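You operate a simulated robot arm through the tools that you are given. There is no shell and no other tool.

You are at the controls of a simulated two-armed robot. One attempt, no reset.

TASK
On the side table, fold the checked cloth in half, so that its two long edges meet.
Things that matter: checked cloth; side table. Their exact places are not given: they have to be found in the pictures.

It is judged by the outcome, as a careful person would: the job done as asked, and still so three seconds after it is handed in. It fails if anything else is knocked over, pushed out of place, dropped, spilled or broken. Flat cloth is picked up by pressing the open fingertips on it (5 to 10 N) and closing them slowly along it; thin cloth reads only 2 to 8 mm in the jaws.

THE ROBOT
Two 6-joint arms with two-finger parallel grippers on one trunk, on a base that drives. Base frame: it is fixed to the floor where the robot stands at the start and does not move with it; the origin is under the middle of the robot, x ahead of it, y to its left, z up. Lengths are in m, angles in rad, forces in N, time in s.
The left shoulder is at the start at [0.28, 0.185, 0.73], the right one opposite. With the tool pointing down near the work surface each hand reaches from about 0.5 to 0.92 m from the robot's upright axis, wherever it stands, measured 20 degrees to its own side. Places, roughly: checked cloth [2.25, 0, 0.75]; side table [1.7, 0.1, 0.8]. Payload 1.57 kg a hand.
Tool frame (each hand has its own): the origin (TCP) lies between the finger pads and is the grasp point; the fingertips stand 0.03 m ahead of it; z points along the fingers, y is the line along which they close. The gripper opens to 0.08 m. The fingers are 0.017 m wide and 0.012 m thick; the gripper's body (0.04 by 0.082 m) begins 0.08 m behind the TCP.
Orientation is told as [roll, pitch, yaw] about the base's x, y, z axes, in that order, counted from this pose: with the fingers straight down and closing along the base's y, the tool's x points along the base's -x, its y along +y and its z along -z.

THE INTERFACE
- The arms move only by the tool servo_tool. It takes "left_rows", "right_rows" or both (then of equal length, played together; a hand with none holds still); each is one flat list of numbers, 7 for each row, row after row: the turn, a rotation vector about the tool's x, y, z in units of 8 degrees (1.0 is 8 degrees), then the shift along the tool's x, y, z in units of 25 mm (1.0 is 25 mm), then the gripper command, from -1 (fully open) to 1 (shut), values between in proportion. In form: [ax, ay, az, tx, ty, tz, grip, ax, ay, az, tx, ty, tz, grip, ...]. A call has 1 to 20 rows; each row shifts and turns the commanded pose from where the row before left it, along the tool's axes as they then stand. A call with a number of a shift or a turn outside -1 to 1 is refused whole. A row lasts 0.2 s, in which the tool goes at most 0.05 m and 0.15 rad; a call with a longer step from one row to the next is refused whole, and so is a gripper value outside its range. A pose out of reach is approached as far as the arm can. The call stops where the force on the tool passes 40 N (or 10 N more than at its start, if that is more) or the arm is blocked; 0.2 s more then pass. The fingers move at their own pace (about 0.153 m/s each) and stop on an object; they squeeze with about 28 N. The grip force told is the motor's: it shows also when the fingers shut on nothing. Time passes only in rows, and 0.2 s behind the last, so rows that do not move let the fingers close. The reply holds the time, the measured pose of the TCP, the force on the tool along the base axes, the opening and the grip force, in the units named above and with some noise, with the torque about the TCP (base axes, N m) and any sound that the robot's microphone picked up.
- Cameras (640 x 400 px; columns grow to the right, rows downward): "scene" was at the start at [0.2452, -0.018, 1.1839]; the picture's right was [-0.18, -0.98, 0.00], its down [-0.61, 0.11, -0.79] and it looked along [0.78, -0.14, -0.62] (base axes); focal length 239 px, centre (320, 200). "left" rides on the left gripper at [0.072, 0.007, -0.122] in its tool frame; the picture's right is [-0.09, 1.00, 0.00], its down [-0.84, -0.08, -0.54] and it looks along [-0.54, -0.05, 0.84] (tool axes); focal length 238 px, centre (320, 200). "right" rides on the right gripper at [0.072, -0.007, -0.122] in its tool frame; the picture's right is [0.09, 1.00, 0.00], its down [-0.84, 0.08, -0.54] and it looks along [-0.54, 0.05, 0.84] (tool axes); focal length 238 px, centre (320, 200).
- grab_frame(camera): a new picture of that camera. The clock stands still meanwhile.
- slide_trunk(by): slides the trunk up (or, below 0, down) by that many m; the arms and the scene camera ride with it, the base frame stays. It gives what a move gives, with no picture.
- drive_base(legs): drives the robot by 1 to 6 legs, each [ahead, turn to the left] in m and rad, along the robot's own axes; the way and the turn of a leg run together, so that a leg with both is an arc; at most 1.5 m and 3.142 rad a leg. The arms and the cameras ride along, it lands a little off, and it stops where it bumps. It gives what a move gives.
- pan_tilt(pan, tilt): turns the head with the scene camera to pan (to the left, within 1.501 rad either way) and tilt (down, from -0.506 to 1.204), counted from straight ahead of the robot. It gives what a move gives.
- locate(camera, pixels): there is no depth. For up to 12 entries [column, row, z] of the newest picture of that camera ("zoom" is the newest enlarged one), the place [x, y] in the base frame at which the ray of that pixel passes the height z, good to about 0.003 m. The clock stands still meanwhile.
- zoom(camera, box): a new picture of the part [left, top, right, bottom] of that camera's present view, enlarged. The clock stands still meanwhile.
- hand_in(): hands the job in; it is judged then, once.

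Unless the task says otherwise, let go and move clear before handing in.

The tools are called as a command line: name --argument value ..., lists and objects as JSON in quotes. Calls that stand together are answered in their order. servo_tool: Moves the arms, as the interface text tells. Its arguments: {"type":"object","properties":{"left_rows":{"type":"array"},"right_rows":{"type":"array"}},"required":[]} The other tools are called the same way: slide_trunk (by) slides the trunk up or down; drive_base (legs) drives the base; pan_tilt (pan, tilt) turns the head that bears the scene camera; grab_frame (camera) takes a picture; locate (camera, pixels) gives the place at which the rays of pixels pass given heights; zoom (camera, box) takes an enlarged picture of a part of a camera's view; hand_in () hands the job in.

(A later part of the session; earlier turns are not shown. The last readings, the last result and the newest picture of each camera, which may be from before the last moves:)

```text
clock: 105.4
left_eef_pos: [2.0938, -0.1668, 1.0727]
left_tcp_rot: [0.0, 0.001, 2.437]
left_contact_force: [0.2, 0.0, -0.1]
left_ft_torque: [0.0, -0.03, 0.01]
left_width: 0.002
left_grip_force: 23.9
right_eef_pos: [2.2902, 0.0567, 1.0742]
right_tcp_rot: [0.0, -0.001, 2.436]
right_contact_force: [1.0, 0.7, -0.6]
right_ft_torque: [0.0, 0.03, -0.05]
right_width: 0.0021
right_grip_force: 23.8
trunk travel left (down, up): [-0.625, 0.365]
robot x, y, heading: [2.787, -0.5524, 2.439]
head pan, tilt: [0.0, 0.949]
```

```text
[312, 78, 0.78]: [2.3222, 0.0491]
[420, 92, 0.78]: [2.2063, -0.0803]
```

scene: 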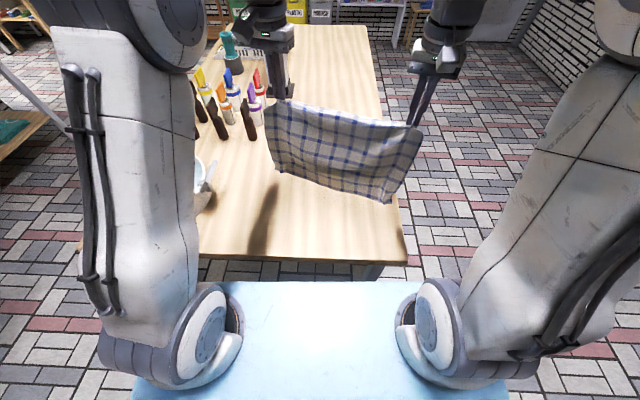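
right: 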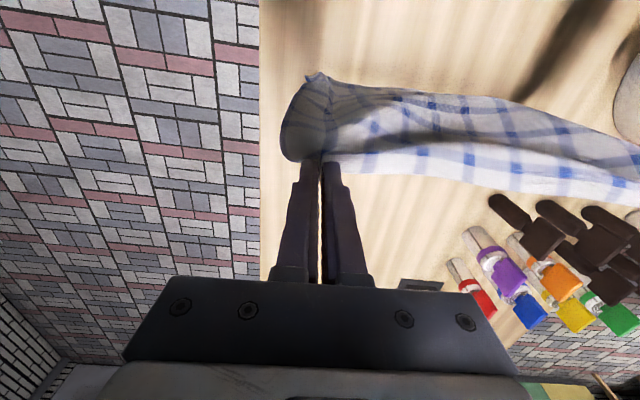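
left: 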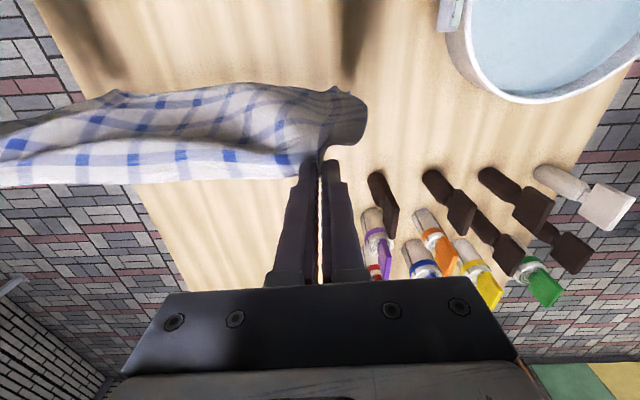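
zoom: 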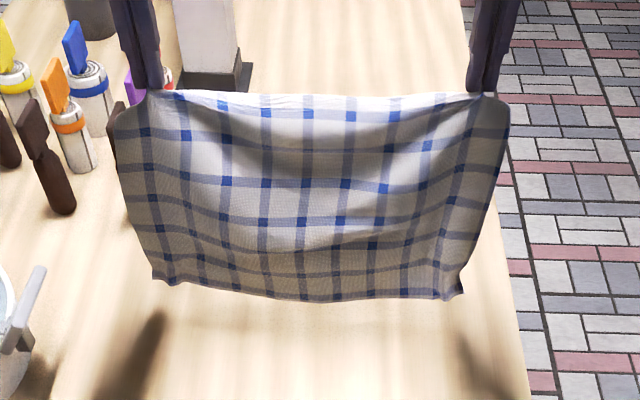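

The lower edge hangs at about 0.75 m ahead, 4 cm above the table. I'll spread the hands slightly, lower until it touches, then go back-and-down so the lower half lies toward me.

servo_tool --left_rows '[0, 0, 0, 0, 0.15, 0.4, 1, 0, 0, 0, 0, 0.1, 0.6, 1, 0, 0, 0, 0, 0, 0.5, 1, 0, 0, 0, 0, 0, 0, 1, 0, 0, 0, 0.3, 0, 0.6, 1, 0, 0, 0, 0.5, 0, 0.6, 1, 0, 0, 0, 0.6, 0, 0.6, 1, 0, 0, 0, 0.6, 0, 0.6, 1, 0, 0, 0, 0, 0, 0, 1]' --right_rows '[0, 0, 0, 0, -0.15, 0.4, 1, 0, 0, 0, 0, -0.1, 0.6, 1, 0, 0, 0, 0, 0, 0.5, 1, 0, 0, 0, 0, 0, 0, 1, 0, 0, 0, 0.3, 0, 0.6, 1, 0, 0, 0, 0.5, 0, 0.6, 1, 0, 0, 0, 0.6, 0, 0.6, 1, 0, 0, 0, 0.6, 0, 0.6, 1, 0, 0, 0, 0, 0, 0, 1]'

zoom --camera "scene" --box '[200, 80, 440, 230]'

grab_frame --camera "left"

grab_frame --camera "right"

```text
clock: 107.4
left_eef_pos: [2.1272, -0.2049, 0.9748]
left_tcp_rot: [0.0, -0.003, 2.434]
left_contact_force: [5.2, 5.2, -0.6]
left_ft_torque: [0.14, -0.12, 0.02]
left_width: 0.002
left_grip_force: 24.4
right_eef_pos: [2.3331, 0.0297, 0.9754]
right_tcp_rot: [-0.001, -0.003, 2.436]
right_contact_force: [-4.6, -5.7, -0.2]
right_ft_torque: [-0.14, 0.14, -0.08]
right_width: 0.0022
right_grip_force: 23.5
trunk travel left (down, up): [-0.625, 0.365]
robot x, y, heading: [2.7858, -0.5571, 2.438]
head pan, tilt: [0.0, 0.949]
```

```text
2.67 times, centred on (320, 155) of scene
```

zoom: 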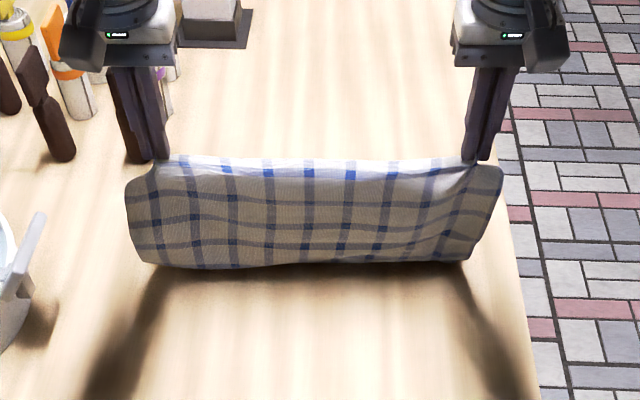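

```text
taken
```

left: 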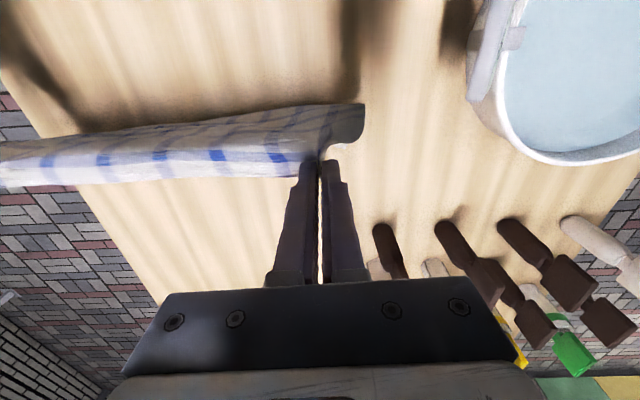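

```text
taken
```

right: 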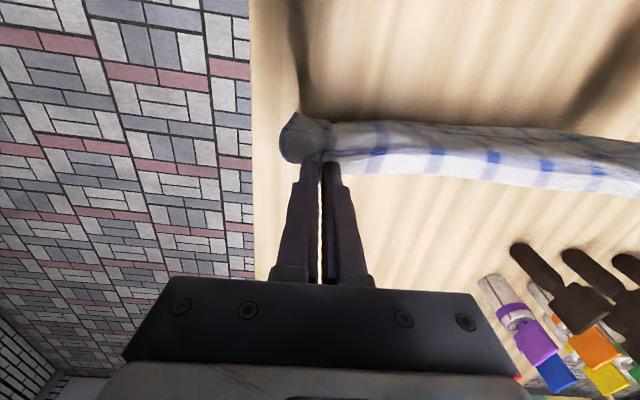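

The sheet follows well; tension between the hands is a bit high (7 N), so I'll ease it and continue back-and-down.

servo_tool --left_rows '[0, 0, 0, 0.6, -0.08, 0.6, 1, 0, 0, 0, 0.6, -0.04, 0.6, 1, 0, 0, 0, 0.6, 0, 0.6, 1, 0, 0, 0, 0.6, 0, 0.5, 1, 0, 0, 0, 0, 0, 0, 1]' --right_rows '[0, 0, 0, 0.6, 0.08, 0.6, 1, 0, 0, 0, 0.6, 0.04, 0.6, 1, 0, 0, 0, 0.6, 0, 0.6, 1, 0, 0, 0, 0.6, 0, 0.5, 1, 0, 0, 0, 0, 0, 0, 1]'

zoom --camera "scene" --box '[200, 80, 440, 230]'

grab_frame --camera "left"

grab_frame --camera "right"

```text
clock: 108.6
left_eef_pos: [2.1752, -0.242, 0.9181]
left_tcp_rot: [0.0, 0.001, 2.437]
left_contact_force: [1.3, 2.5, -0.4]
left_ft_torque: [0.04, -0.02, 0.0]
left_width: 0.0021
left_grip_force: 24.2
right_eef_pos: [2.3747, -0.0101, 0.9173]
right_tcp_rot: [0.0, 0.0, 2.437]
right_contact_force: [-1.1, -1.5, -1.0]
right_ft_torque: [-0.08, 0.05, -0.05]
right_width: 0.0024
right_grip_force: 23.9
trunk travel left (down, up): [-0.625, 0.365]
robot x, y, heading: [2.7868, -0.5554, 2.434]
head pan, tilt: [0.0, 0.949]
```

```text
2.67 times, centred on (320, 155) of scene
```

zoom: 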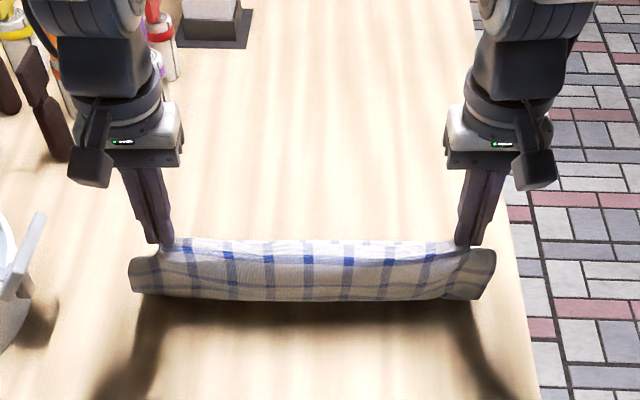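

```text
taken
```

left: 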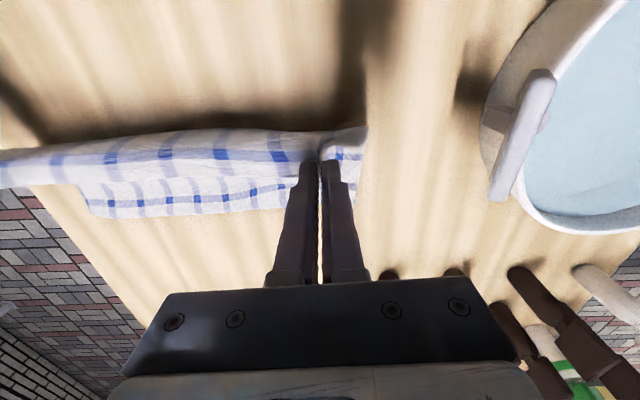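

```text
taken
```

right: 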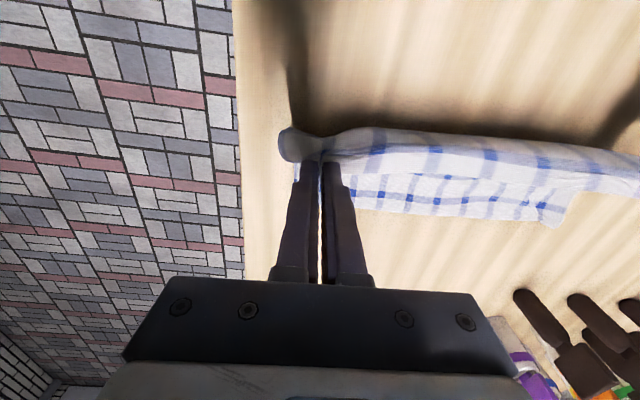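

The lower panel now lies ahead of the held edge (left cam rows 180-218, right cam rows 175-226). I'll locate its edge.

locate --camera "left" --pixels '[[95, 218, 0.753], [180, 215, 0.753], [280, 207, 0.753], [362, 158, 0.753]]'

locate --camera "right" --pixels '[[355, 208, 0.753], [450, 214, 0.753], [556, 227, 0.753], [296, 180, 0.753]]'

locate --camera "zoom" --pixels '[[135, 291, 0.757], [300, 302, 0.757], [470, 298, 0.757]]'

```text
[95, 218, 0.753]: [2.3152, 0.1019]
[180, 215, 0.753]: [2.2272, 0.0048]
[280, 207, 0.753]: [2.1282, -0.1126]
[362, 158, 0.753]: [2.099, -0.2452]
```

```text
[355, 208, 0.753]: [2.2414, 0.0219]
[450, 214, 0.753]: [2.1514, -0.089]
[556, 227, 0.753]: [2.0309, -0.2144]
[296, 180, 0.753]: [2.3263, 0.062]
```

```text
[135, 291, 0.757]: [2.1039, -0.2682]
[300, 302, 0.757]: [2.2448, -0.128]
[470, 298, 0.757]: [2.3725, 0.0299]
```

The lower edge lies straight at 0.79 m ahead; the fold should then be at 0.655 and is now at 0.695. I'll go a little further back-and-down, then look before bringing the held edge forward.

servo_tool --left_rows '[0, 0, 0, 0.6, 0, 0.5, 1, 0, 0, 0, 0.6, 0, 0.5, 1, 0, 0, 0, 0.4, 0, 0.5, 1, 0, 0, 0, 0, 0, 0, 1]' --right_rows '[0, 0, 0, 0.6, 0, 0.5, 1, 0, 0, 0, 0.6, 0, 0.5, 1, 0, 0, 0, 0.4, 0, 0.5, 1, 0, 0, 0, 0, 0, 0, 1]'

zoom --camera "scene" --box '[200, 80, 440, 230]'

grab_frame --camera "left"

grab_frame --camera "right"

```text
clock: 109.6
left_eef_pos: [2.2057, -0.2679, 0.8788]
left_tcp_rot: [-0.001, -0.001, 2.436]
left_contact_force: [3.0, 2.9, -0.1]
left_ft_torque: [0.1, -0.12, -0.01]
left_width: 0.0022
left_grip_force: 23.4
right_eef_pos: [2.4082, -0.0342, 0.8772]
right_tcp_rot: [0.0, -0.001, 2.437]
right_contact_force: [-2.5, -2.8, -0.7]
right_ft_torque: [-0.1, 0.08, -0.09]
right_width: 0.0021
right_grip_force: 23.8
trunk travel left (down, up): [-0.625, 0.365]
robot x, y, heading: [2.7893, -0.5514, 2.439]
head pan, tilt: [0.0, 0.949]
```

```text
2.67 times, centred on (320, 155) of scene
```

zoom: 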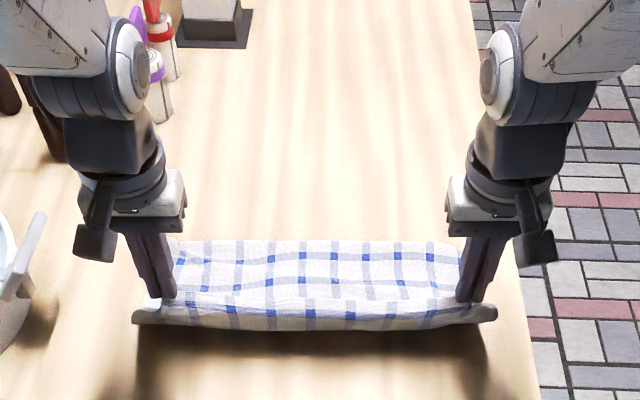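

```text
taken
```

left: 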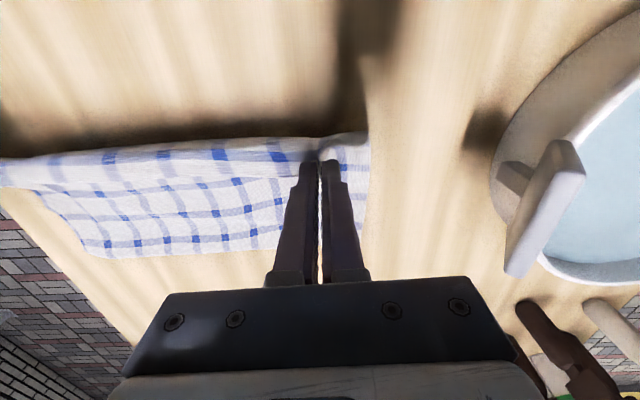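

```text
taken
```

right: 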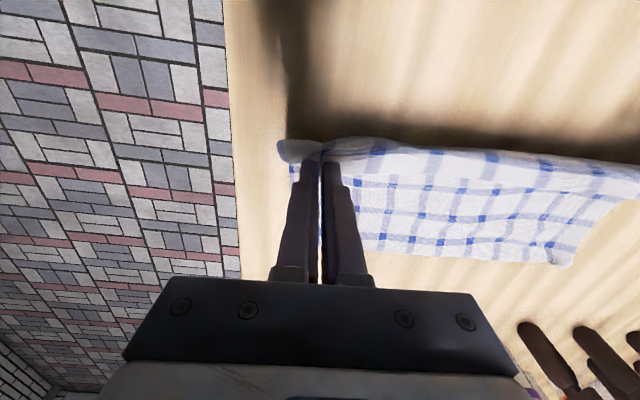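

Lovely: the lower panel lies flat ahead (scene zoom rows 241-300). Measuring its edge and corners again.

locate --camera "zoom" --pixels '[[182, 243, 0.753], [310, 241, 0.753], [445, 241, 0.753], [460, 250, 0.753]]'

locate --camera "left" --pixels '[[110, 259, 0.753], [200, 254, 0.753], [283, 250, 0.753], [366, 215, 0.753]]'

locate --camera "right" --pixels '[[365, 250, 0.753], [470, 259, 0.753], [568, 267, 0.753], [292, 205, 0.753]]'

```text
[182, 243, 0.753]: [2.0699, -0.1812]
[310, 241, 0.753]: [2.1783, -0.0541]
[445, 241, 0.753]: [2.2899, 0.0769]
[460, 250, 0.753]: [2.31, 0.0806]
```

```text
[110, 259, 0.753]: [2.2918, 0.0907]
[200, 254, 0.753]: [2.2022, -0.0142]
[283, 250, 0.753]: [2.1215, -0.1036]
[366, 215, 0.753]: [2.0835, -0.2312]
```

```text
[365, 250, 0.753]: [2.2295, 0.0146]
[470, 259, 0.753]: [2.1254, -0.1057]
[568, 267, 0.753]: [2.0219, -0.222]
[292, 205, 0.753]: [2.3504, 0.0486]
```

The lower edge is at ~0.793 m ahead (sideways -0.18 to 0.21) and the held edge at 0.63. I'll bring the held edge forward over it to 0.783 (jaws sit 10 mm inside the edge), shifting 12 mm left to line up the ends.

servo_tool --left_rows '[0, 0, 0, -0.61, 0.048, -0.2, 1, 0, 0, 0, -0.61, 0.048, -0.2, 1, 0, 0, 0, -0.61, 0.048, 0, 1, 0, 0, 0, -0.61, 0.048, 0.1, 1, 0, 0, 0, -0.61, 0.048, 0.3, 1, 0, 0, 0, -0.61, 0.048, 0.5, 1, 0, 0, 0, -0.61, 0.048, 0.6, 1, 0, 0, 0, 0, 0, 0, 1]' --right_rows '[0, 0, 0, -0.62, 0.048, -0.2, 1, 0, 0, 0, -0.62, 0.048, -0.2, 1, 0, 0, 0, -0.62, 0.048, 0, 1, 0, 0, 0, -0.62, 0.048, 0.1, 1, 0, 0, 0, -0.62, 0.048, 0.3, 1, 0, 0, 0, -0.62, 0.048, 0.5, 1, 0, 0, 0, -0.62, 0.048, 0.6, 1, 0, 0, 0, 0, 0, 0, 1]'

zoom --camera "scene" --box '[200, 80, 440, 230]'

grab_frame --camera "left"

grab_frame --camera "right"

```text
clock: 111.4
left_eef_pos: [2.1194, -0.203, 0.8519]
left_tcp_rot: [0.0, 0.0, 2.436]
left_contact_force: [0.8, 0.6, 0.1]
left_ft_torque: [0.04, -0.05, 0.0]
left_width: 0.0019
left_grip_force: 24.1
right_eef_pos: [2.3173, 0.0274, 0.8521]
right_tcp_rot: [0.001, 0.001, 2.438]
right_contact_force: [-0.8, -1.3, -0.6]
right_ft_torque: [-0.04, 0.02, 0.0]
right_width: 0.0023
right_grip_force: 24.0
trunk travel left (down, up): [-0.625, 0.365]
robot x, y, heading: [2.7889, -0.5552, 2.439]
head pan, tilt: [0.0, 0.949]
```

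```text
2.67 times, centred on (320, 155) of scene
```

zoom: 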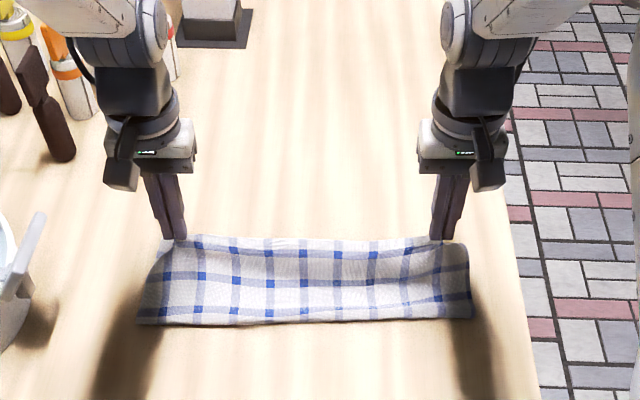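

```text
taken
```

left: 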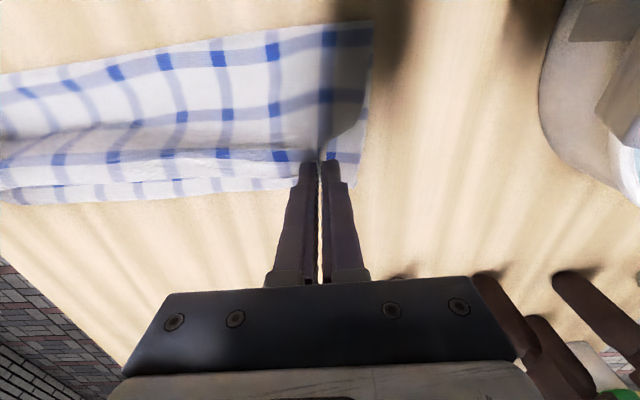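

```text
taken
```

right: 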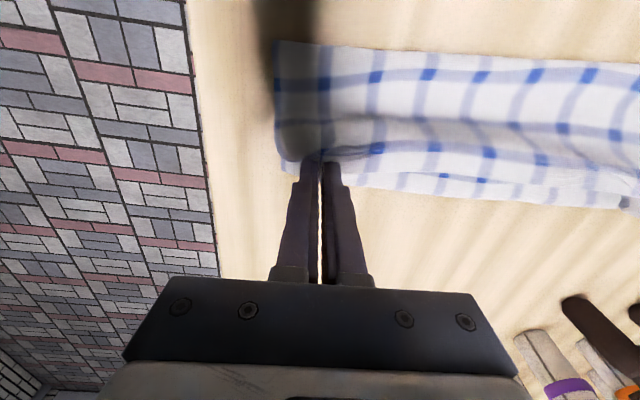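

The top layer is laying down nicely with the lower edge just ahead (right cam rows 190-208, left cam rows 185-205). I'll check the lower edge once more.

locate --camera "right" --pixels '[[420, 193, 0.753], [500, 199, 0.753], [610, 209, 0.753], [283, 168, 0.753]]'

locate --camera "left" --pixels '[[30, 205, 0.753], [150, 196, 0.753], [270, 190, 0.753], [355, 187, 0.753]]'

zoom --camera "left" --box '[160, 100, 400, 250]'

zoom --camera "right" --box '[240, 100, 480, 250]'

```text
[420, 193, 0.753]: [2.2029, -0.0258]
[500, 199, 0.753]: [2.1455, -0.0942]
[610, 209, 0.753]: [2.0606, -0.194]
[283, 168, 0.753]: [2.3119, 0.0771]
```

```text
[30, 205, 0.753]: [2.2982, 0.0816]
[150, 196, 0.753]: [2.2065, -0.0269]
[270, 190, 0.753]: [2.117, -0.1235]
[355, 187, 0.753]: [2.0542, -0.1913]
```

```text
2.67 times, centred on (280, 175) of left
```

zoom: 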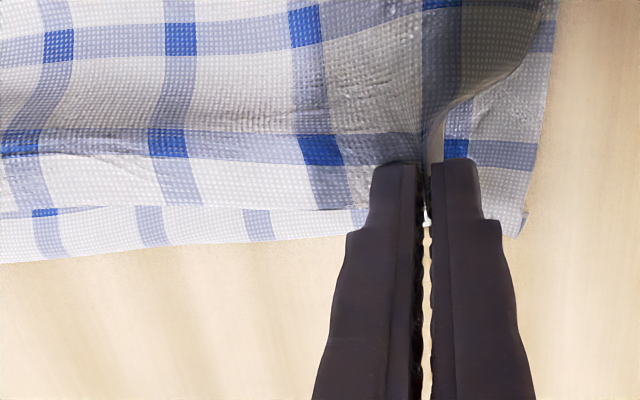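

```text
2.67 times, centred on (360, 175) of right
```

zoom: 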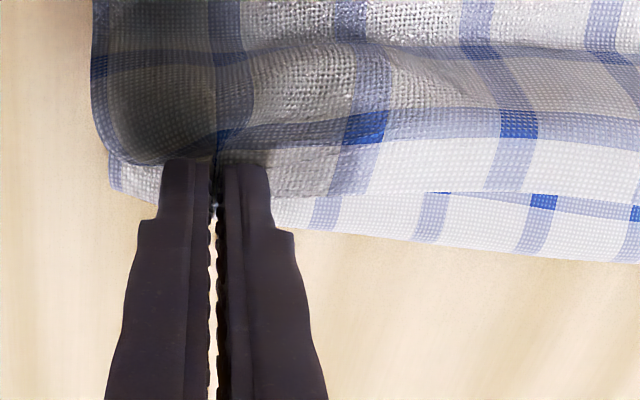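

The lower edge is at ~0.789 m ahead. I'll finish: forward 4.2 cm and down so the held edge meets it.

servo_tool --left_rows '[0, 0, 0, -0.42, 0.05, 0.5, 1, 0, 0, 0, -0.42, 0.05, 0.5, 1, 0, 0, 0, -0.42, 0.05, 0.5, 1, 0, 0, 0, -0.42, 0.05, 0.5, 1, 0, 0, 0, 0, 0, 0.1, 1, 0, 0, 0, 0, 0, 0, 1]' --right_rows '[0, 0, 0, -0.43, -0.05, 0.5, 1, 0, 0, 0, -0.43, -0.05, 0.5, 1, 0, 0, 0, -0.43, -0.05, 0.5, 1, 0, 0, 0, -0.43, -0.05, 0.5, 1, 0, 0, 0, 0, 0, 0.1, 1, 0, 0, 0, 0, 0, 0, 1]'

zoom --camera "scene" --box '[220, 110, 420, 235]'

zoom --camera "left" --box '[80, 60, 400, 260]'

zoom --camera "right" --box '[240, 60, 560, 260]'

```text
clock: 112.8
left_eef_pos: [2.085, -0.1816, 0.8005]
left_tcp_rot: [0.0, 0.002, 2.436]
left_contact_force: [5.8, 8.4, -0.2]
left_ft_torque: [0.23, -0.24, 0.03]
left_width: 0.0021
left_grip_force: 23.2
right_eef_pos: [2.287, 0.0581, 0.8016]
right_tcp_rot: [0.001, -0.001, 2.435]
right_contact_force: [-6.3, -7.6, -1.0]
right_ft_torque: [-0.2, 0.21, -0.08]
right_width: 0.0023
right_grip_force: 23.8
trunk travel left (down, up): [-0.625, 0.365]
robot x, y, heading: [2.786, -0.5568, 2.437]
head pan, tilt: [0.0, 0.949]
```

```text
3.20 times, centred on (320, 172) of scene
```

zoom: 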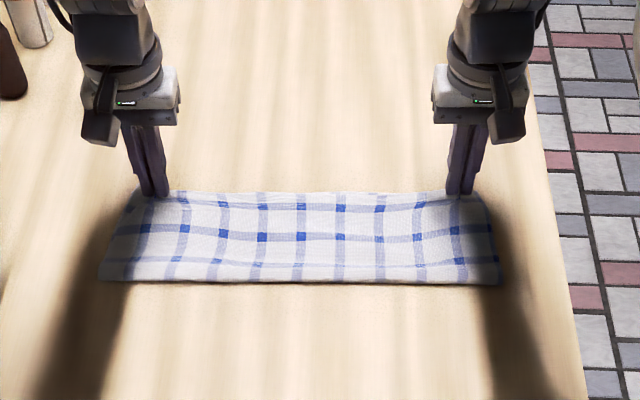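

```text
2.00 times, centred on (240, 160) of left
```

zoom: 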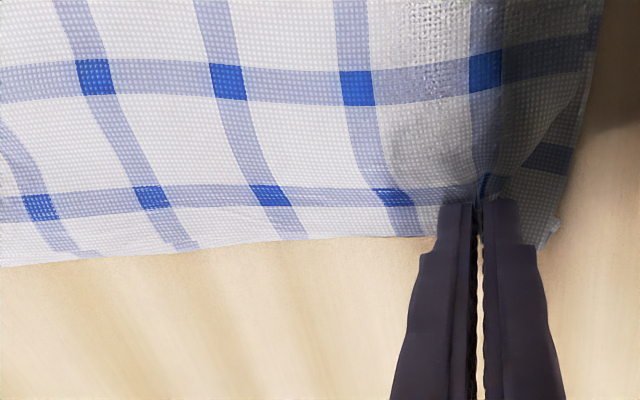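

```text
2.00 times, centred on (400, 160) of right
```

zoom: 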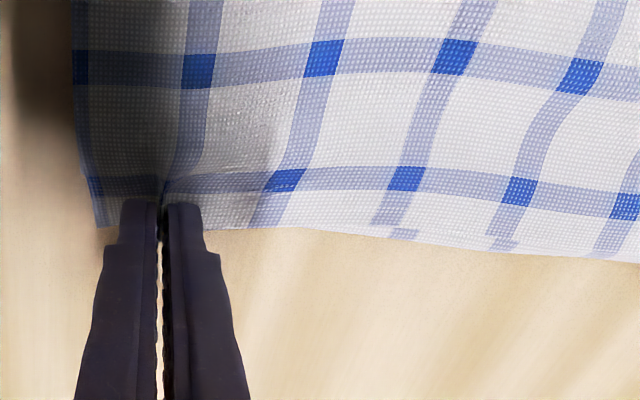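

The two long edges now lie within a few millimetres of each other. I'll ease the tension, nudge 2 mm forward, lower onto the cloth and open slowly.

servo_tool --left_rows '[0, 0, 0, -0.08, -0.06, 0.08, 1, 0, 0, 0, 0, 0, 0.08, 1, 0, 0, 0, 0, 0, 0.04, 1, 0, 0, 0, 0, 0, 0, 1]' --right_rows '[0, 0, 0, -0.08, 0.06, 0.08, 1, 0, 0, 0, 0, 0, 0.08, 1, 0, 0, 0, 0, 0, 0.04, 1, 0, 0, 0, 0, 0, 0, 1]'

```text
clock: 113.8
left_eef_pos: [2.0841, -0.1788, 0.7945]
left_tcp_rot: [-0.001, 0.0, 2.436]
left_contact_force: [4.0, 3.7, 3.4]
left_ft_torque: [0.05, -0.13, 0.0]
left_width: 0.0022
left_grip_force: 23.4
right_eef_pos: [2.286, 0.0587, 0.7949]
right_tcp_rot: [0.0, -0.003, 2.437]
right_contact_force: [-4.2, -4.9, -0.1]
right_ft_torque: [-0.15, 0.09, -0.08]
right_width: 0.0022
right_grip_force: 23.8
trunk travel left (down, up): [-0.625, 0.365]
robot x, y, heading: [2.7867, -0.5537, 2.436]
head pan, tilt: [0.0, 0.949]
```

Light contact. Opening both hands slowly to spread the gathers.

servo_tool --left_rows '[0, 0, 0, 0, 0, 0, 0.85, 0, 0, 0, 0, 0, 0, 0.7, 0, 0, 0, 0, 0, 0, 0.55, 0, 0, 0, 0, 0, 0, 0.4, 0, 0, 0, 0, 0, 0, 0.25, 0, 0, 0, 0, 0, 0, 0.1, 0, 0, 0, 0, 0, 0, 0]' --right_rows '[0, 0, 0, 0, 0, 0, 0.85, 0, 0, 0, 0, 0, 0, 0.7, 0, 0, 0, 0, 0, 0, 0.55, 0, 0, 0, 0, 0, 0, 0.4, 0, 0, 0, 0, 0, 0, 0.25, 0, 0, 0, 0, 0, 0, 0.1, 0, 0, 0, 0, 0, 0, 0]'

servo_tool --left_rows '[0, 0, 0, 0, 0, -0.3, 0, 0, 0, 0, 0, 0, -0.6, 0, 0, 0, 0, 0, 0, -0.9, 0, 0, 0, 0, 0, 0, -0.9, 0, 0, 0, 0, 0, 0, -0.9, 0, 0, 0, 0, 0, 0, 0, 0]' --right_rows '[0, 0, 0, 0, 0, -0.3, 0, 0, 0, 0, 0, 0, -0.6, 0, 0, 0, 0, 0, 0, -0.9, 0, 0, 0, 0, 0, 0, -0.9, 0, 0, 0, 0, 0, 0, -0.9, 0, 0, 0, 0, 0, 0, 0, 0]'

zoom --camera "scene" --box '[240, 130, 400, 230]'

zoom --camera "left" --box '[80, 30, 400, 230]'

zoom --camera "right" --box '[240, 30, 560, 230]'

```text
clock: 115.4
left_eef_pos: [2.0843, -0.1789, 0.7935]
left_tcp_rot: [0.0, -0.001, 2.436]
left_contact_force: [1.2, 0.4, 3.4]
left_ft_torque: [-0.06, -0.01, 0.03]
left_width: 0.0387
left_grip_force: 0.1
right_eef_pos: [2.2848, 0.059, 0.7958]
right_tcp_rot: [-0.001, 0.0, 2.436]
right_contact_force: [0.4, 0.9, 0.6]
right_ft_torque: [-0.01, -0.01, 0.01]
right_width: 0.0403
right_grip_force: 0.1
trunk travel left (down, up): [-0.625, 0.365]
robot x, y, heading: [2.7881, -0.5553, 2.437]
head pan, tilt: [0.0, 0.949]
```

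```text
clock: 116.8
left_eef_pos: [2.0841, -0.1799, 0.885]
left_tcp_rot: [-0.001, -0.001, 2.435]
left_contact_force: [0.3, -0.3, -0.4]
left_ft_torque: [0.01, 0.01, 0.01]
left_width: 0.0398
left_grip_force: 0.1
right_eef_pos: [2.2854, 0.06, 0.8853]
right_tcp_rot: [0.0, -0.001, 2.436]
right_contact_force: [0.0, -0.5, -0.6]
right_ft_torque: [0.01, -0.03, 0.02]
right_width: 0.0399
right_grip_force: 0.1
trunk travel left (down, up): [-0.625, 0.365]
robot x, y, heading: [2.7882, -0.5595, 2.433]
head pan, tilt: [0.0, 0.949]
```

```text
4.00 times, centred on (320, 180) of scene
```

zoom: 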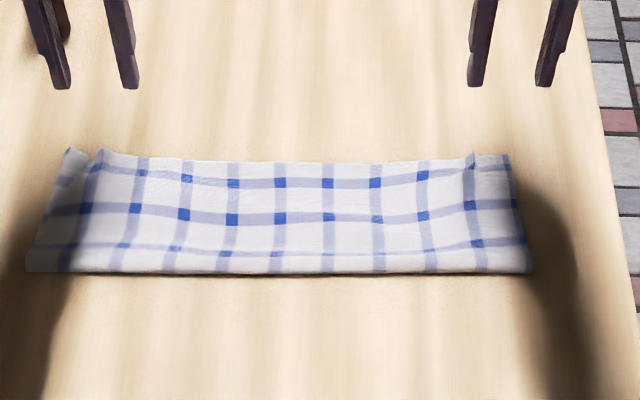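

```text
2.00 times, centred on (240, 130) of left
```

zoom: 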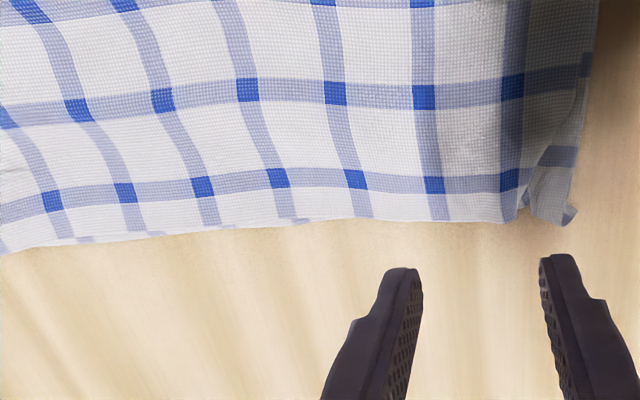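

```text
2.00 times, centred on (400, 130) of right
```

zoom: 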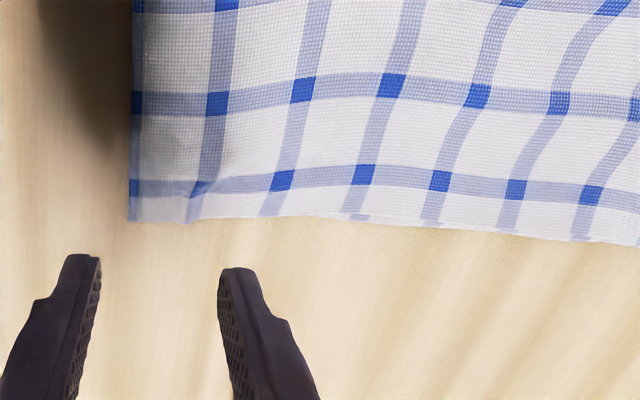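

The fold is nearly done: the long edges meet within a few millimetres. Only the far left corner has a small standing gather (scene zoom (70-100,150), left zoom (530-575,150-220)). I'll look closer.

zoom --camera "left" --box '[280, 50, 400, 125]'

zoom --camera "scene" --box '[240, 155, 320, 205]'

zoom --camera "scene" --box '[310, 155, 390, 205]'

locate --camera "left" --pixels '[[366, 137, 0.755], [332, 141, 0.758], [375, 85, 0.755], [250, 141, 0.757], [150, 149, 0.757]]'

locate --camera "right" --pixels '[[304, 140, 0.755], [380, 139, 0.757], [500, 148, 0.757]]'

```text
5.33 times, centred on (340, 88) of left
```

zoom: 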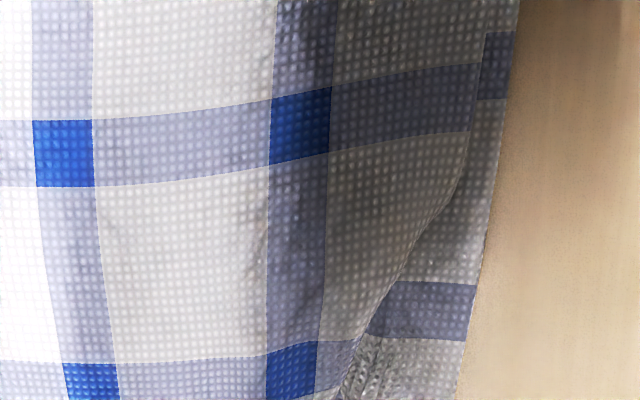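

```text
8.00 times, centred on (280, 180) of scene
```

zoom: 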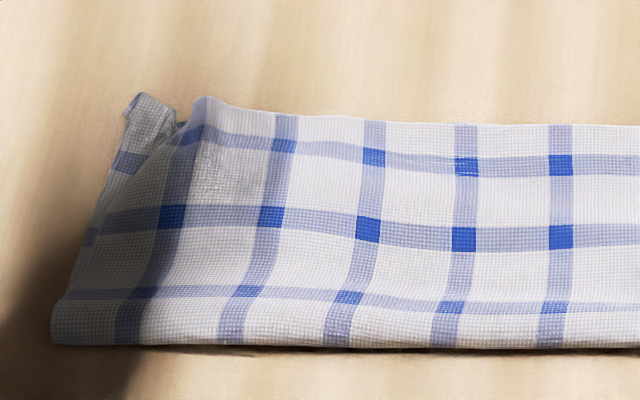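

```text
8.00 times, centred on (350, 180) of scene
```

zoom: 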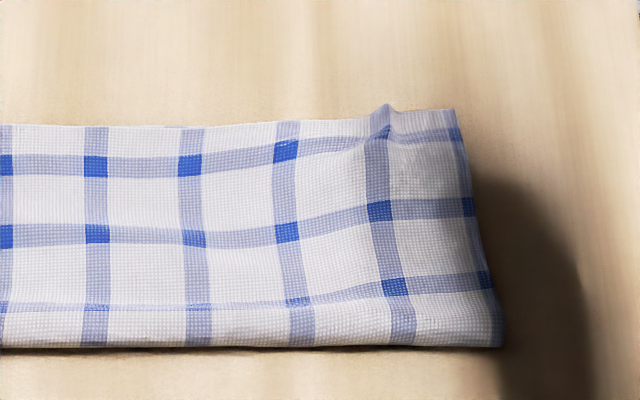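

```text
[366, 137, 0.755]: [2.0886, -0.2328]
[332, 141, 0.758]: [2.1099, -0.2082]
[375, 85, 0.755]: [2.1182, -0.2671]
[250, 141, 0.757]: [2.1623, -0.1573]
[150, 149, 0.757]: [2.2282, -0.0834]
```

```text
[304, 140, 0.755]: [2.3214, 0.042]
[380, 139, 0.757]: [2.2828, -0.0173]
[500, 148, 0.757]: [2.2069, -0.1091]
```

The right corner is fine, but the top layer's left corner flap is tucked under along a diagonal, leaving a small triangle of the lower layer showing. I'll take fresh frames to place it exactly.

grab_frame --camera "left"

grab_frame --camera "right"

locate --camera "left" --pixels '[[366, 137, 0.755], [335, 140, 0.758], [372, 75, 0.757], [345, 115, 0.765], [250, 141, 0.757], [150, 149, 0.757], [370, 62, 0.757]]'

locate --camera "right" --pixels '[[304, 140, 0.755], [380, 139, 0.757], [500, 148, 0.757], [306, 40, 0.757]]'

```text
taken
```

left: 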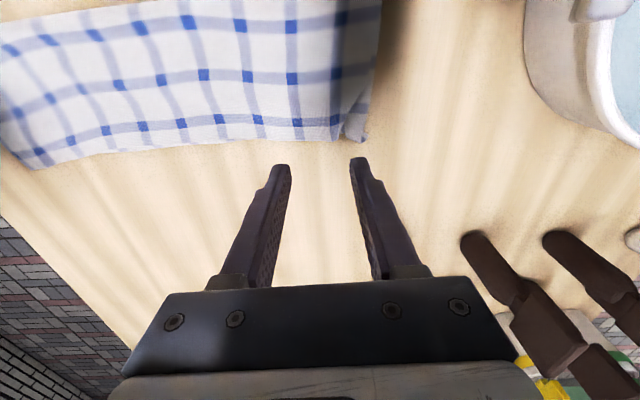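

```text
taken
```

right: 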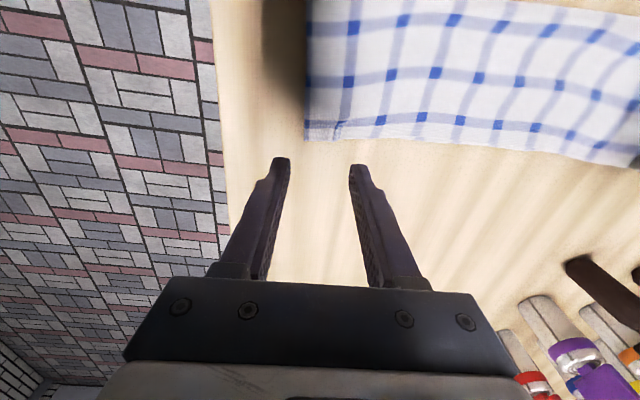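

```text
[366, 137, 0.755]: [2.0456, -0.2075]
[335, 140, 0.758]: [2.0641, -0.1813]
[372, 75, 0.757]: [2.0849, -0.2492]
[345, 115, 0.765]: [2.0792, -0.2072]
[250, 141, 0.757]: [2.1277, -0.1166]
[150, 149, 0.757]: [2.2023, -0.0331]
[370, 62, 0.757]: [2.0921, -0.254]
```

```text
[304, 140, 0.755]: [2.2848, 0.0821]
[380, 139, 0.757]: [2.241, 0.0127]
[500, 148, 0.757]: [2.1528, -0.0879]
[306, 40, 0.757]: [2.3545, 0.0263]
```

The top layer's corner is tucked over a triangle 3.2 cm along the edge (0.794 ahead, 0.185 left) by 6.8 cm along the side; elsewhere the edges agree within ~5 mm. I'll have the left hand catch the standing ridge there lightly, to lift the flap out and re-lay it.

servo_tool --left_rows '[0, 0, 0, -0.04, 0.2, 0.8, 0.25, 0, 0, 0, -0.04, 0.22, 0.8, 0.25, 0, 0, 0, -0.04, 0.22, 0.8, 0.25, 0, 0, 0, 0, 0, 0.7, 0.25, 0, 0, 0, 0, 0, 0.3, 0.25, 0, 0, 0, 0, 0, 0, 0.25]' --right_rows '[0, 0, 0, 0.3, 0, -0.5, 0, 0, 0, 0, 0.3, 0, -0.5, 0, 0, 0, 0, 0.3, 0, -0.5, 0, 0, 0, 0, 0, 0, 0, 0, 0, 0, 0, 0, 0, 0, 0, 0, 0, 0, 0, 0, 0, 0]'

grab_frame --camera "left"

zoom --camera "left" --box '[200, 60, 440, 210]'

```text
clock: 118.2
left_eef_pos: [2.0707, -0.1884, 0.7987]
left_tcp_rot: [-0.001, -0.002, 2.437]
left_contact_force: [0.1, -0.4, -0.2]
left_ft_torque: [-0.01, 0.0, 0.05]
left_width: 0.03
left_grip_force: 0.1
right_eef_pos: [2.3021, 0.0456, 0.9219]
right_tcp_rot: [0.001, -0.001, 2.435]
right_contact_force: [0.5, 0.9, 0.1]
right_ft_torque: [0.04, 0.01, -0.02]
right_width: 0.0399
right_grip_force: 0.0
trunk travel left (down, up): [-0.625, 0.365]
robot x, y, heading: [2.7868, -0.5572, 2.436]
head pan, tilt: [0.0, 0.949]
```

```text
taken
```

left: 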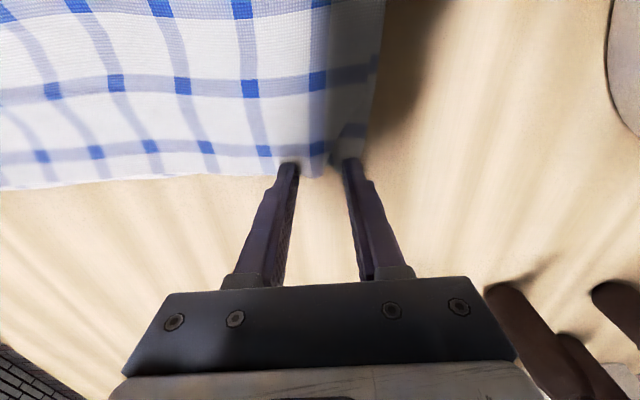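

```text
2.67 times, centred on (320, 135) of left
```

zoom: 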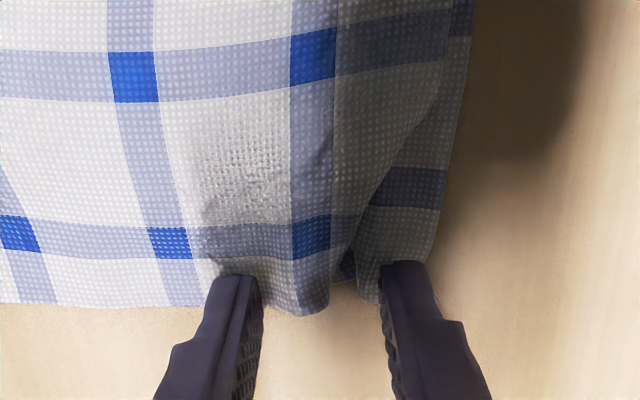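

The corner's ridge stands between the fingers (zoom (325,295)). Closing slowly without pressing.

servo_tool --left_rows '[0, 0, 0, 0, 0, 0.06, 0.35, 0, 0, 0, 0, 0, 0, 0.5, 0, 0, 0, 0, 0, 0, 0.65, 0, 0, 0, 0, 0, 0, 0.8, 0, 0, 0, 0, 0, 0, 0.95, 0, 0, 0, 0, 0, 0, 1, 0, 0, 0, 0, 0, 0, 1]'

zoom --camera "left" --box '[200, 60, 440, 210]'

```text
clock: 119.8
left_eef_pos: [2.0705, -0.1883, 0.7995]
left_tcp_rot: [-0.001, 0.0, 2.435]
left_contact_force: [0.7, 0.5, -0.7]
left_ft_torque: [0.02, -0.05, 0.01]
left_width: 0.0024
left_grip_force: 23.6
right_eef_pos: [2.3011, 0.0461, 0.9222]
right_tcp_rot: [0.001, -0.002, 2.435]
right_contact_force: [0.1, -0.8, 0.7]
right_ft_torque: [0.01, 0.0, 0.03]
right_width: 0.0401
right_grip_force: 0.1
trunk travel left (down, up): [-0.625, 0.365]
robot x, y, heading: [2.7898, -0.5547, 2.431]
head pan, tilt: [0.0, 0.949]
```

```text
2.67 times, centred on (320, 135) of left
```

zoom: 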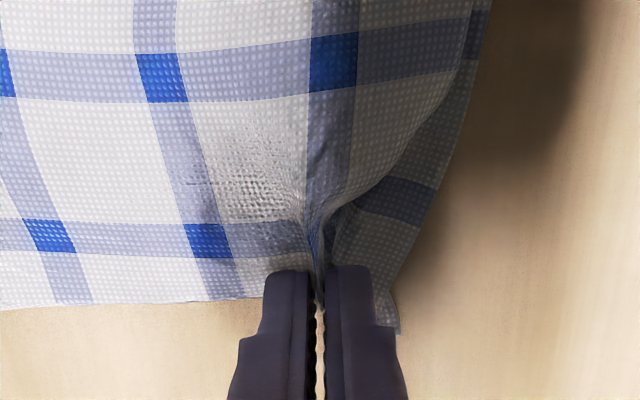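

Caught (2.4 mm). I'll lift 3.5 cm and look at what comes up.

servo_tool --left_rows '[0, 0, 0, 0, 0, -0.4, 1, 0, 0, 0, 0.1, 0, -0.5, 1, 0, 0, 0, 0.1, 0, -0.5, 1, 0, 0, 0, 0, 0, 0, 1]'

zoom --camera "left" --box '[200, 60, 440, 210]'

zoom --camera "scene" --box '[240, 145, 320, 195]'

zoom --camera "right" --box '[440, 60, 640, 185]'

```text
clock: 120.8
left_eef_pos: [2.0763, -0.1918, 0.834]
left_tcp_rot: [-0.001, 0.0, 2.437]
left_contact_force: [0.0, 0.5, -0.8]
left_ft_torque: [0.02, 0.03, 0.0]
left_width: 0.0024
left_grip_force: 23.4
right_eef_pos: [2.3017, 0.0464, 0.9227]
right_tcp_rot: [-0.001, 0.001, 2.438]
right_contact_force: [-0.5, -0.8, 0.2]
right_ft_torque: [0.01, 0.01, 0.0]
right_width: 0.0399
right_grip_force: 0.0
trunk travel left (down, up): [-0.625, 0.365]
robot x, y, heading: [2.7853, -0.5531, 2.435]
head pan, tilt: [0.0, 0.949]
```

```text
2.67 times, centred on (320, 135) of left
```

zoom: 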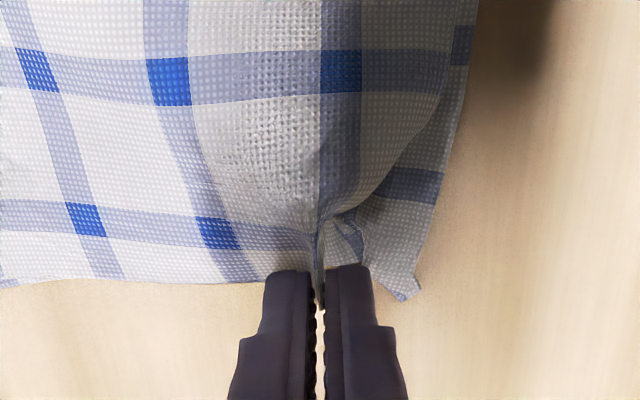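

```text
8.00 times, centred on (280, 170) of scene
```

zoom: 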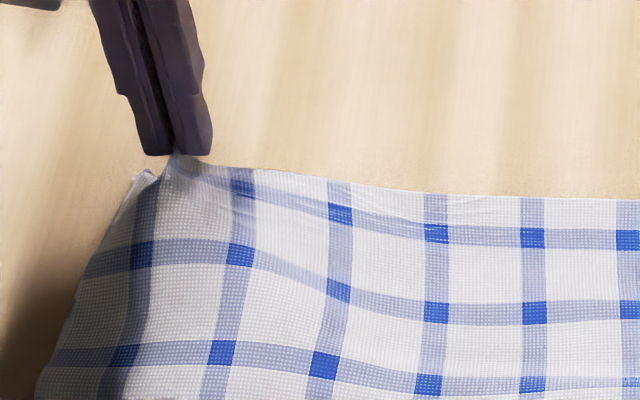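

```text
3.20 times, centred on (540, 122) of right
```

zoom: 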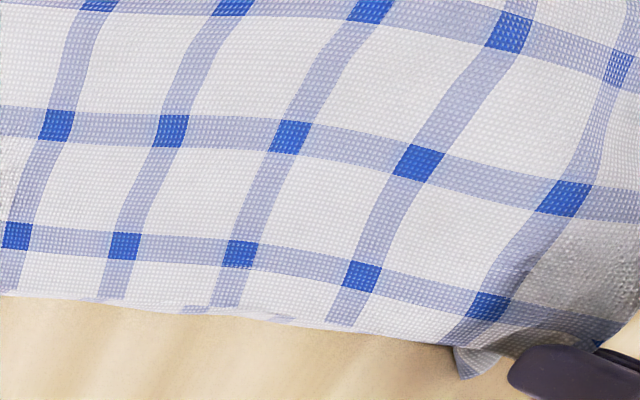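

The top layer lifted with the corner tip showing beside the jaw (left zoom (345,240)). I'll swing it outward 2.5 cm, then lower while moving slightly inward so the flap trails outward.

servo_tool --left_rows '[0, 0, 0, 0, 0.5, 0, 1, 0, 0, 0, -0.05, 0.5, 0, 1, 0, 0, 0, -0.05, 0.1, 0.4, 1, 0, 0, 0, -0.05, -0.1, 0.4, 1, 0, 0, 0, 0, -0.15, 0.3, 1, 0, 0, 0, 0, -0.1, 0.2, 1, 0, 0, 0, 0, 0, 0, 1]'

zoom --camera "left" --box '[200, 60, 440, 210]'

zoom --camera "scene" --box '[240, 145, 320, 195]'

```text
clock: 122.4
left_eef_pos: [2.0596, -0.2043, 0.8015]
left_tcp_rot: [0.001, 0.001, 2.436]
left_contact_force: [0.1, 0.7, -0.6]
left_ft_torque: [0.0, -0.01, 0.0]
left_width: 0.0023
left_grip_force: 23.3
right_eef_pos: [2.3016, 0.0466, 0.9226]
right_tcp_rot: [-0.001, 0.0, 2.438]
right_contact_force: [0.0, 0.4, -0.4]
right_ft_torque: [-0.01, 0.0, -0.01]
right_width: 0.0399
right_grip_force: 0.0
trunk travel left (down, up): [-0.625, 0.365]
robot x, y, heading: [2.789, -0.5593, 2.439]
head pan, tilt: [0.0, 0.949]
```

```text
2.67 times, centred on (320, 135) of left
```

zoom: 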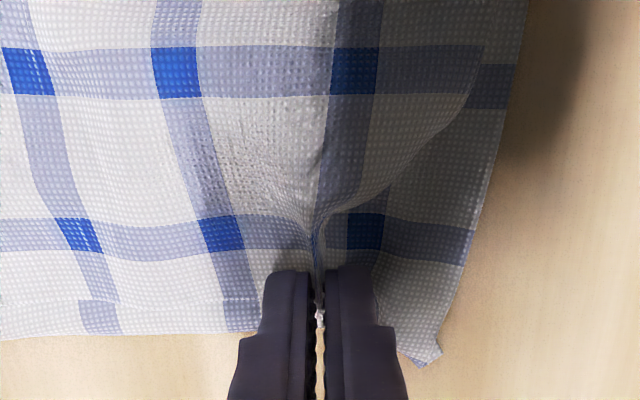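

```text
8.00 times, centred on (280, 170) of scene
```

zoom: 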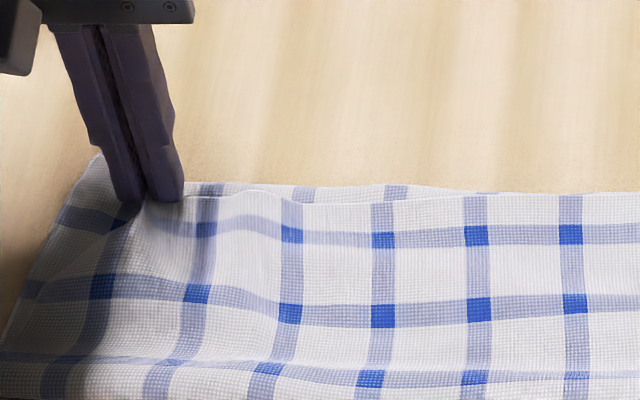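

Now the jaw holds the top corner itself; the lower layer sticks out about 1 cm beyond it at the left end. I'll locate the lower corner exactly.

grab_frame --camera "left"

locate --camera "left" --pixels '[[363, 191, 0.755], [357, 196, 0.755], [240, 185, 0.753], [240, 173, 0.758], [385, 130, 0.755]]'

```text
taken
```

left: 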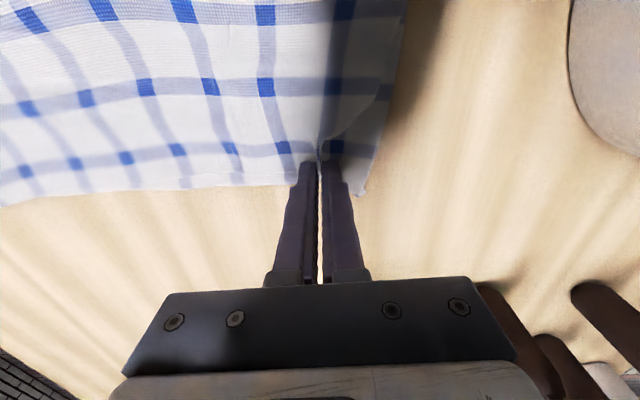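

```text
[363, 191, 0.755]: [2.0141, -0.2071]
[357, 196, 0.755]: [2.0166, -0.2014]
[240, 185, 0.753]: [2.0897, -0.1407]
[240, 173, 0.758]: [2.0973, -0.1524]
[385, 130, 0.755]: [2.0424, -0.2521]
```

The lower corner is at (0.815 ahead, 0.237 left) while the jaw is at (0.783, 0.205). I'll lift 1.5 cm, move 2 cm forward and 2 cm left, and lower again.

servo_tool --left_rows '[0, 0, 0, 0, 0, -0.6, 1, 0, 0, 0, -0.3, 0.3, 0, 1, 0, 0, 0, -0.3, 0.3, 0, 1, 0, 0, 0, -0.2, 0.2, 0.3, 1, 0, 0, 0, 0, 0, 0.3, 1, 0, 0, 0, 0, 0, 0, 1]'

grab_frame --camera "left"

zoom --camera "left" --box '[200, 60, 440, 210]'

zoom --camera "scene" --box '[240, 130, 400, 230]'

```text
clock: 123.8
left_eef_pos: [2.0325, -0.2059, 0.7995]
left_tcp_rot: [0.001, 0.0, 2.436]
left_contact_force: [-0.9, -0.3, -0.8]
left_ft_torque: [0.01, -0.02, -0.03]
left_width: 0.0021
left_grip_force: 24.3
right_eef_pos: [2.3025, 0.0474, 0.9219]
right_tcp_rot: [0.001, -0.003, 2.435]
right_contact_force: [-0.4, 0.4, 0.1]
right_ft_torque: [0.0, 0.0, 0.0]
right_width: 0.0401
right_grip_force: 0.0
trunk travel left (down, up): [-0.625, 0.365]
robot x, y, heading: [2.7895, -0.5558, 2.436]
head pan, tilt: [0.0, 0.949]
```

```text
taken
```

left: 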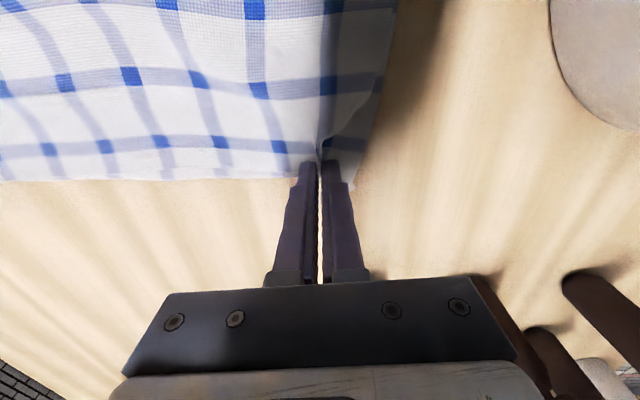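

```text
2.67 times, centred on (320, 135) of left
```

zoom: 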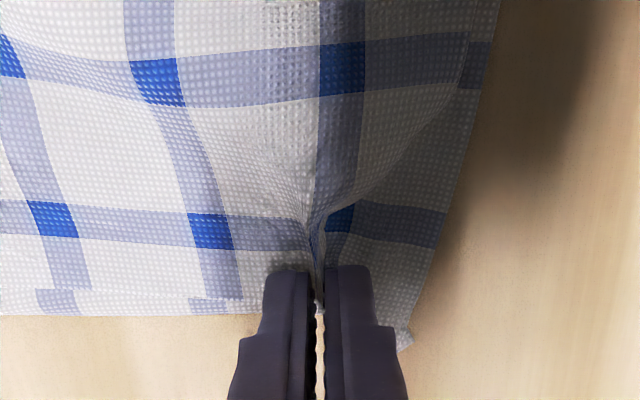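

```text
4.00 times, centred on (320, 180) of scene
```

zoom: 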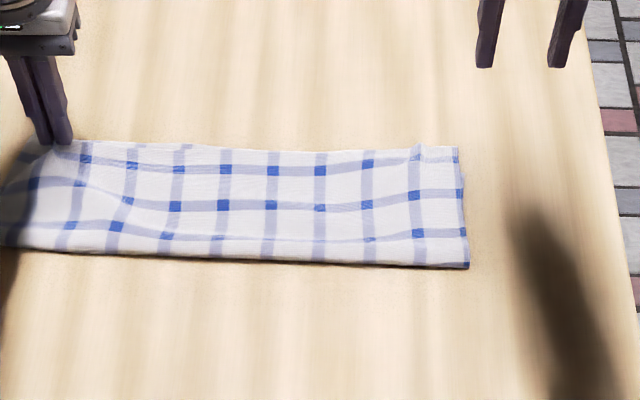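

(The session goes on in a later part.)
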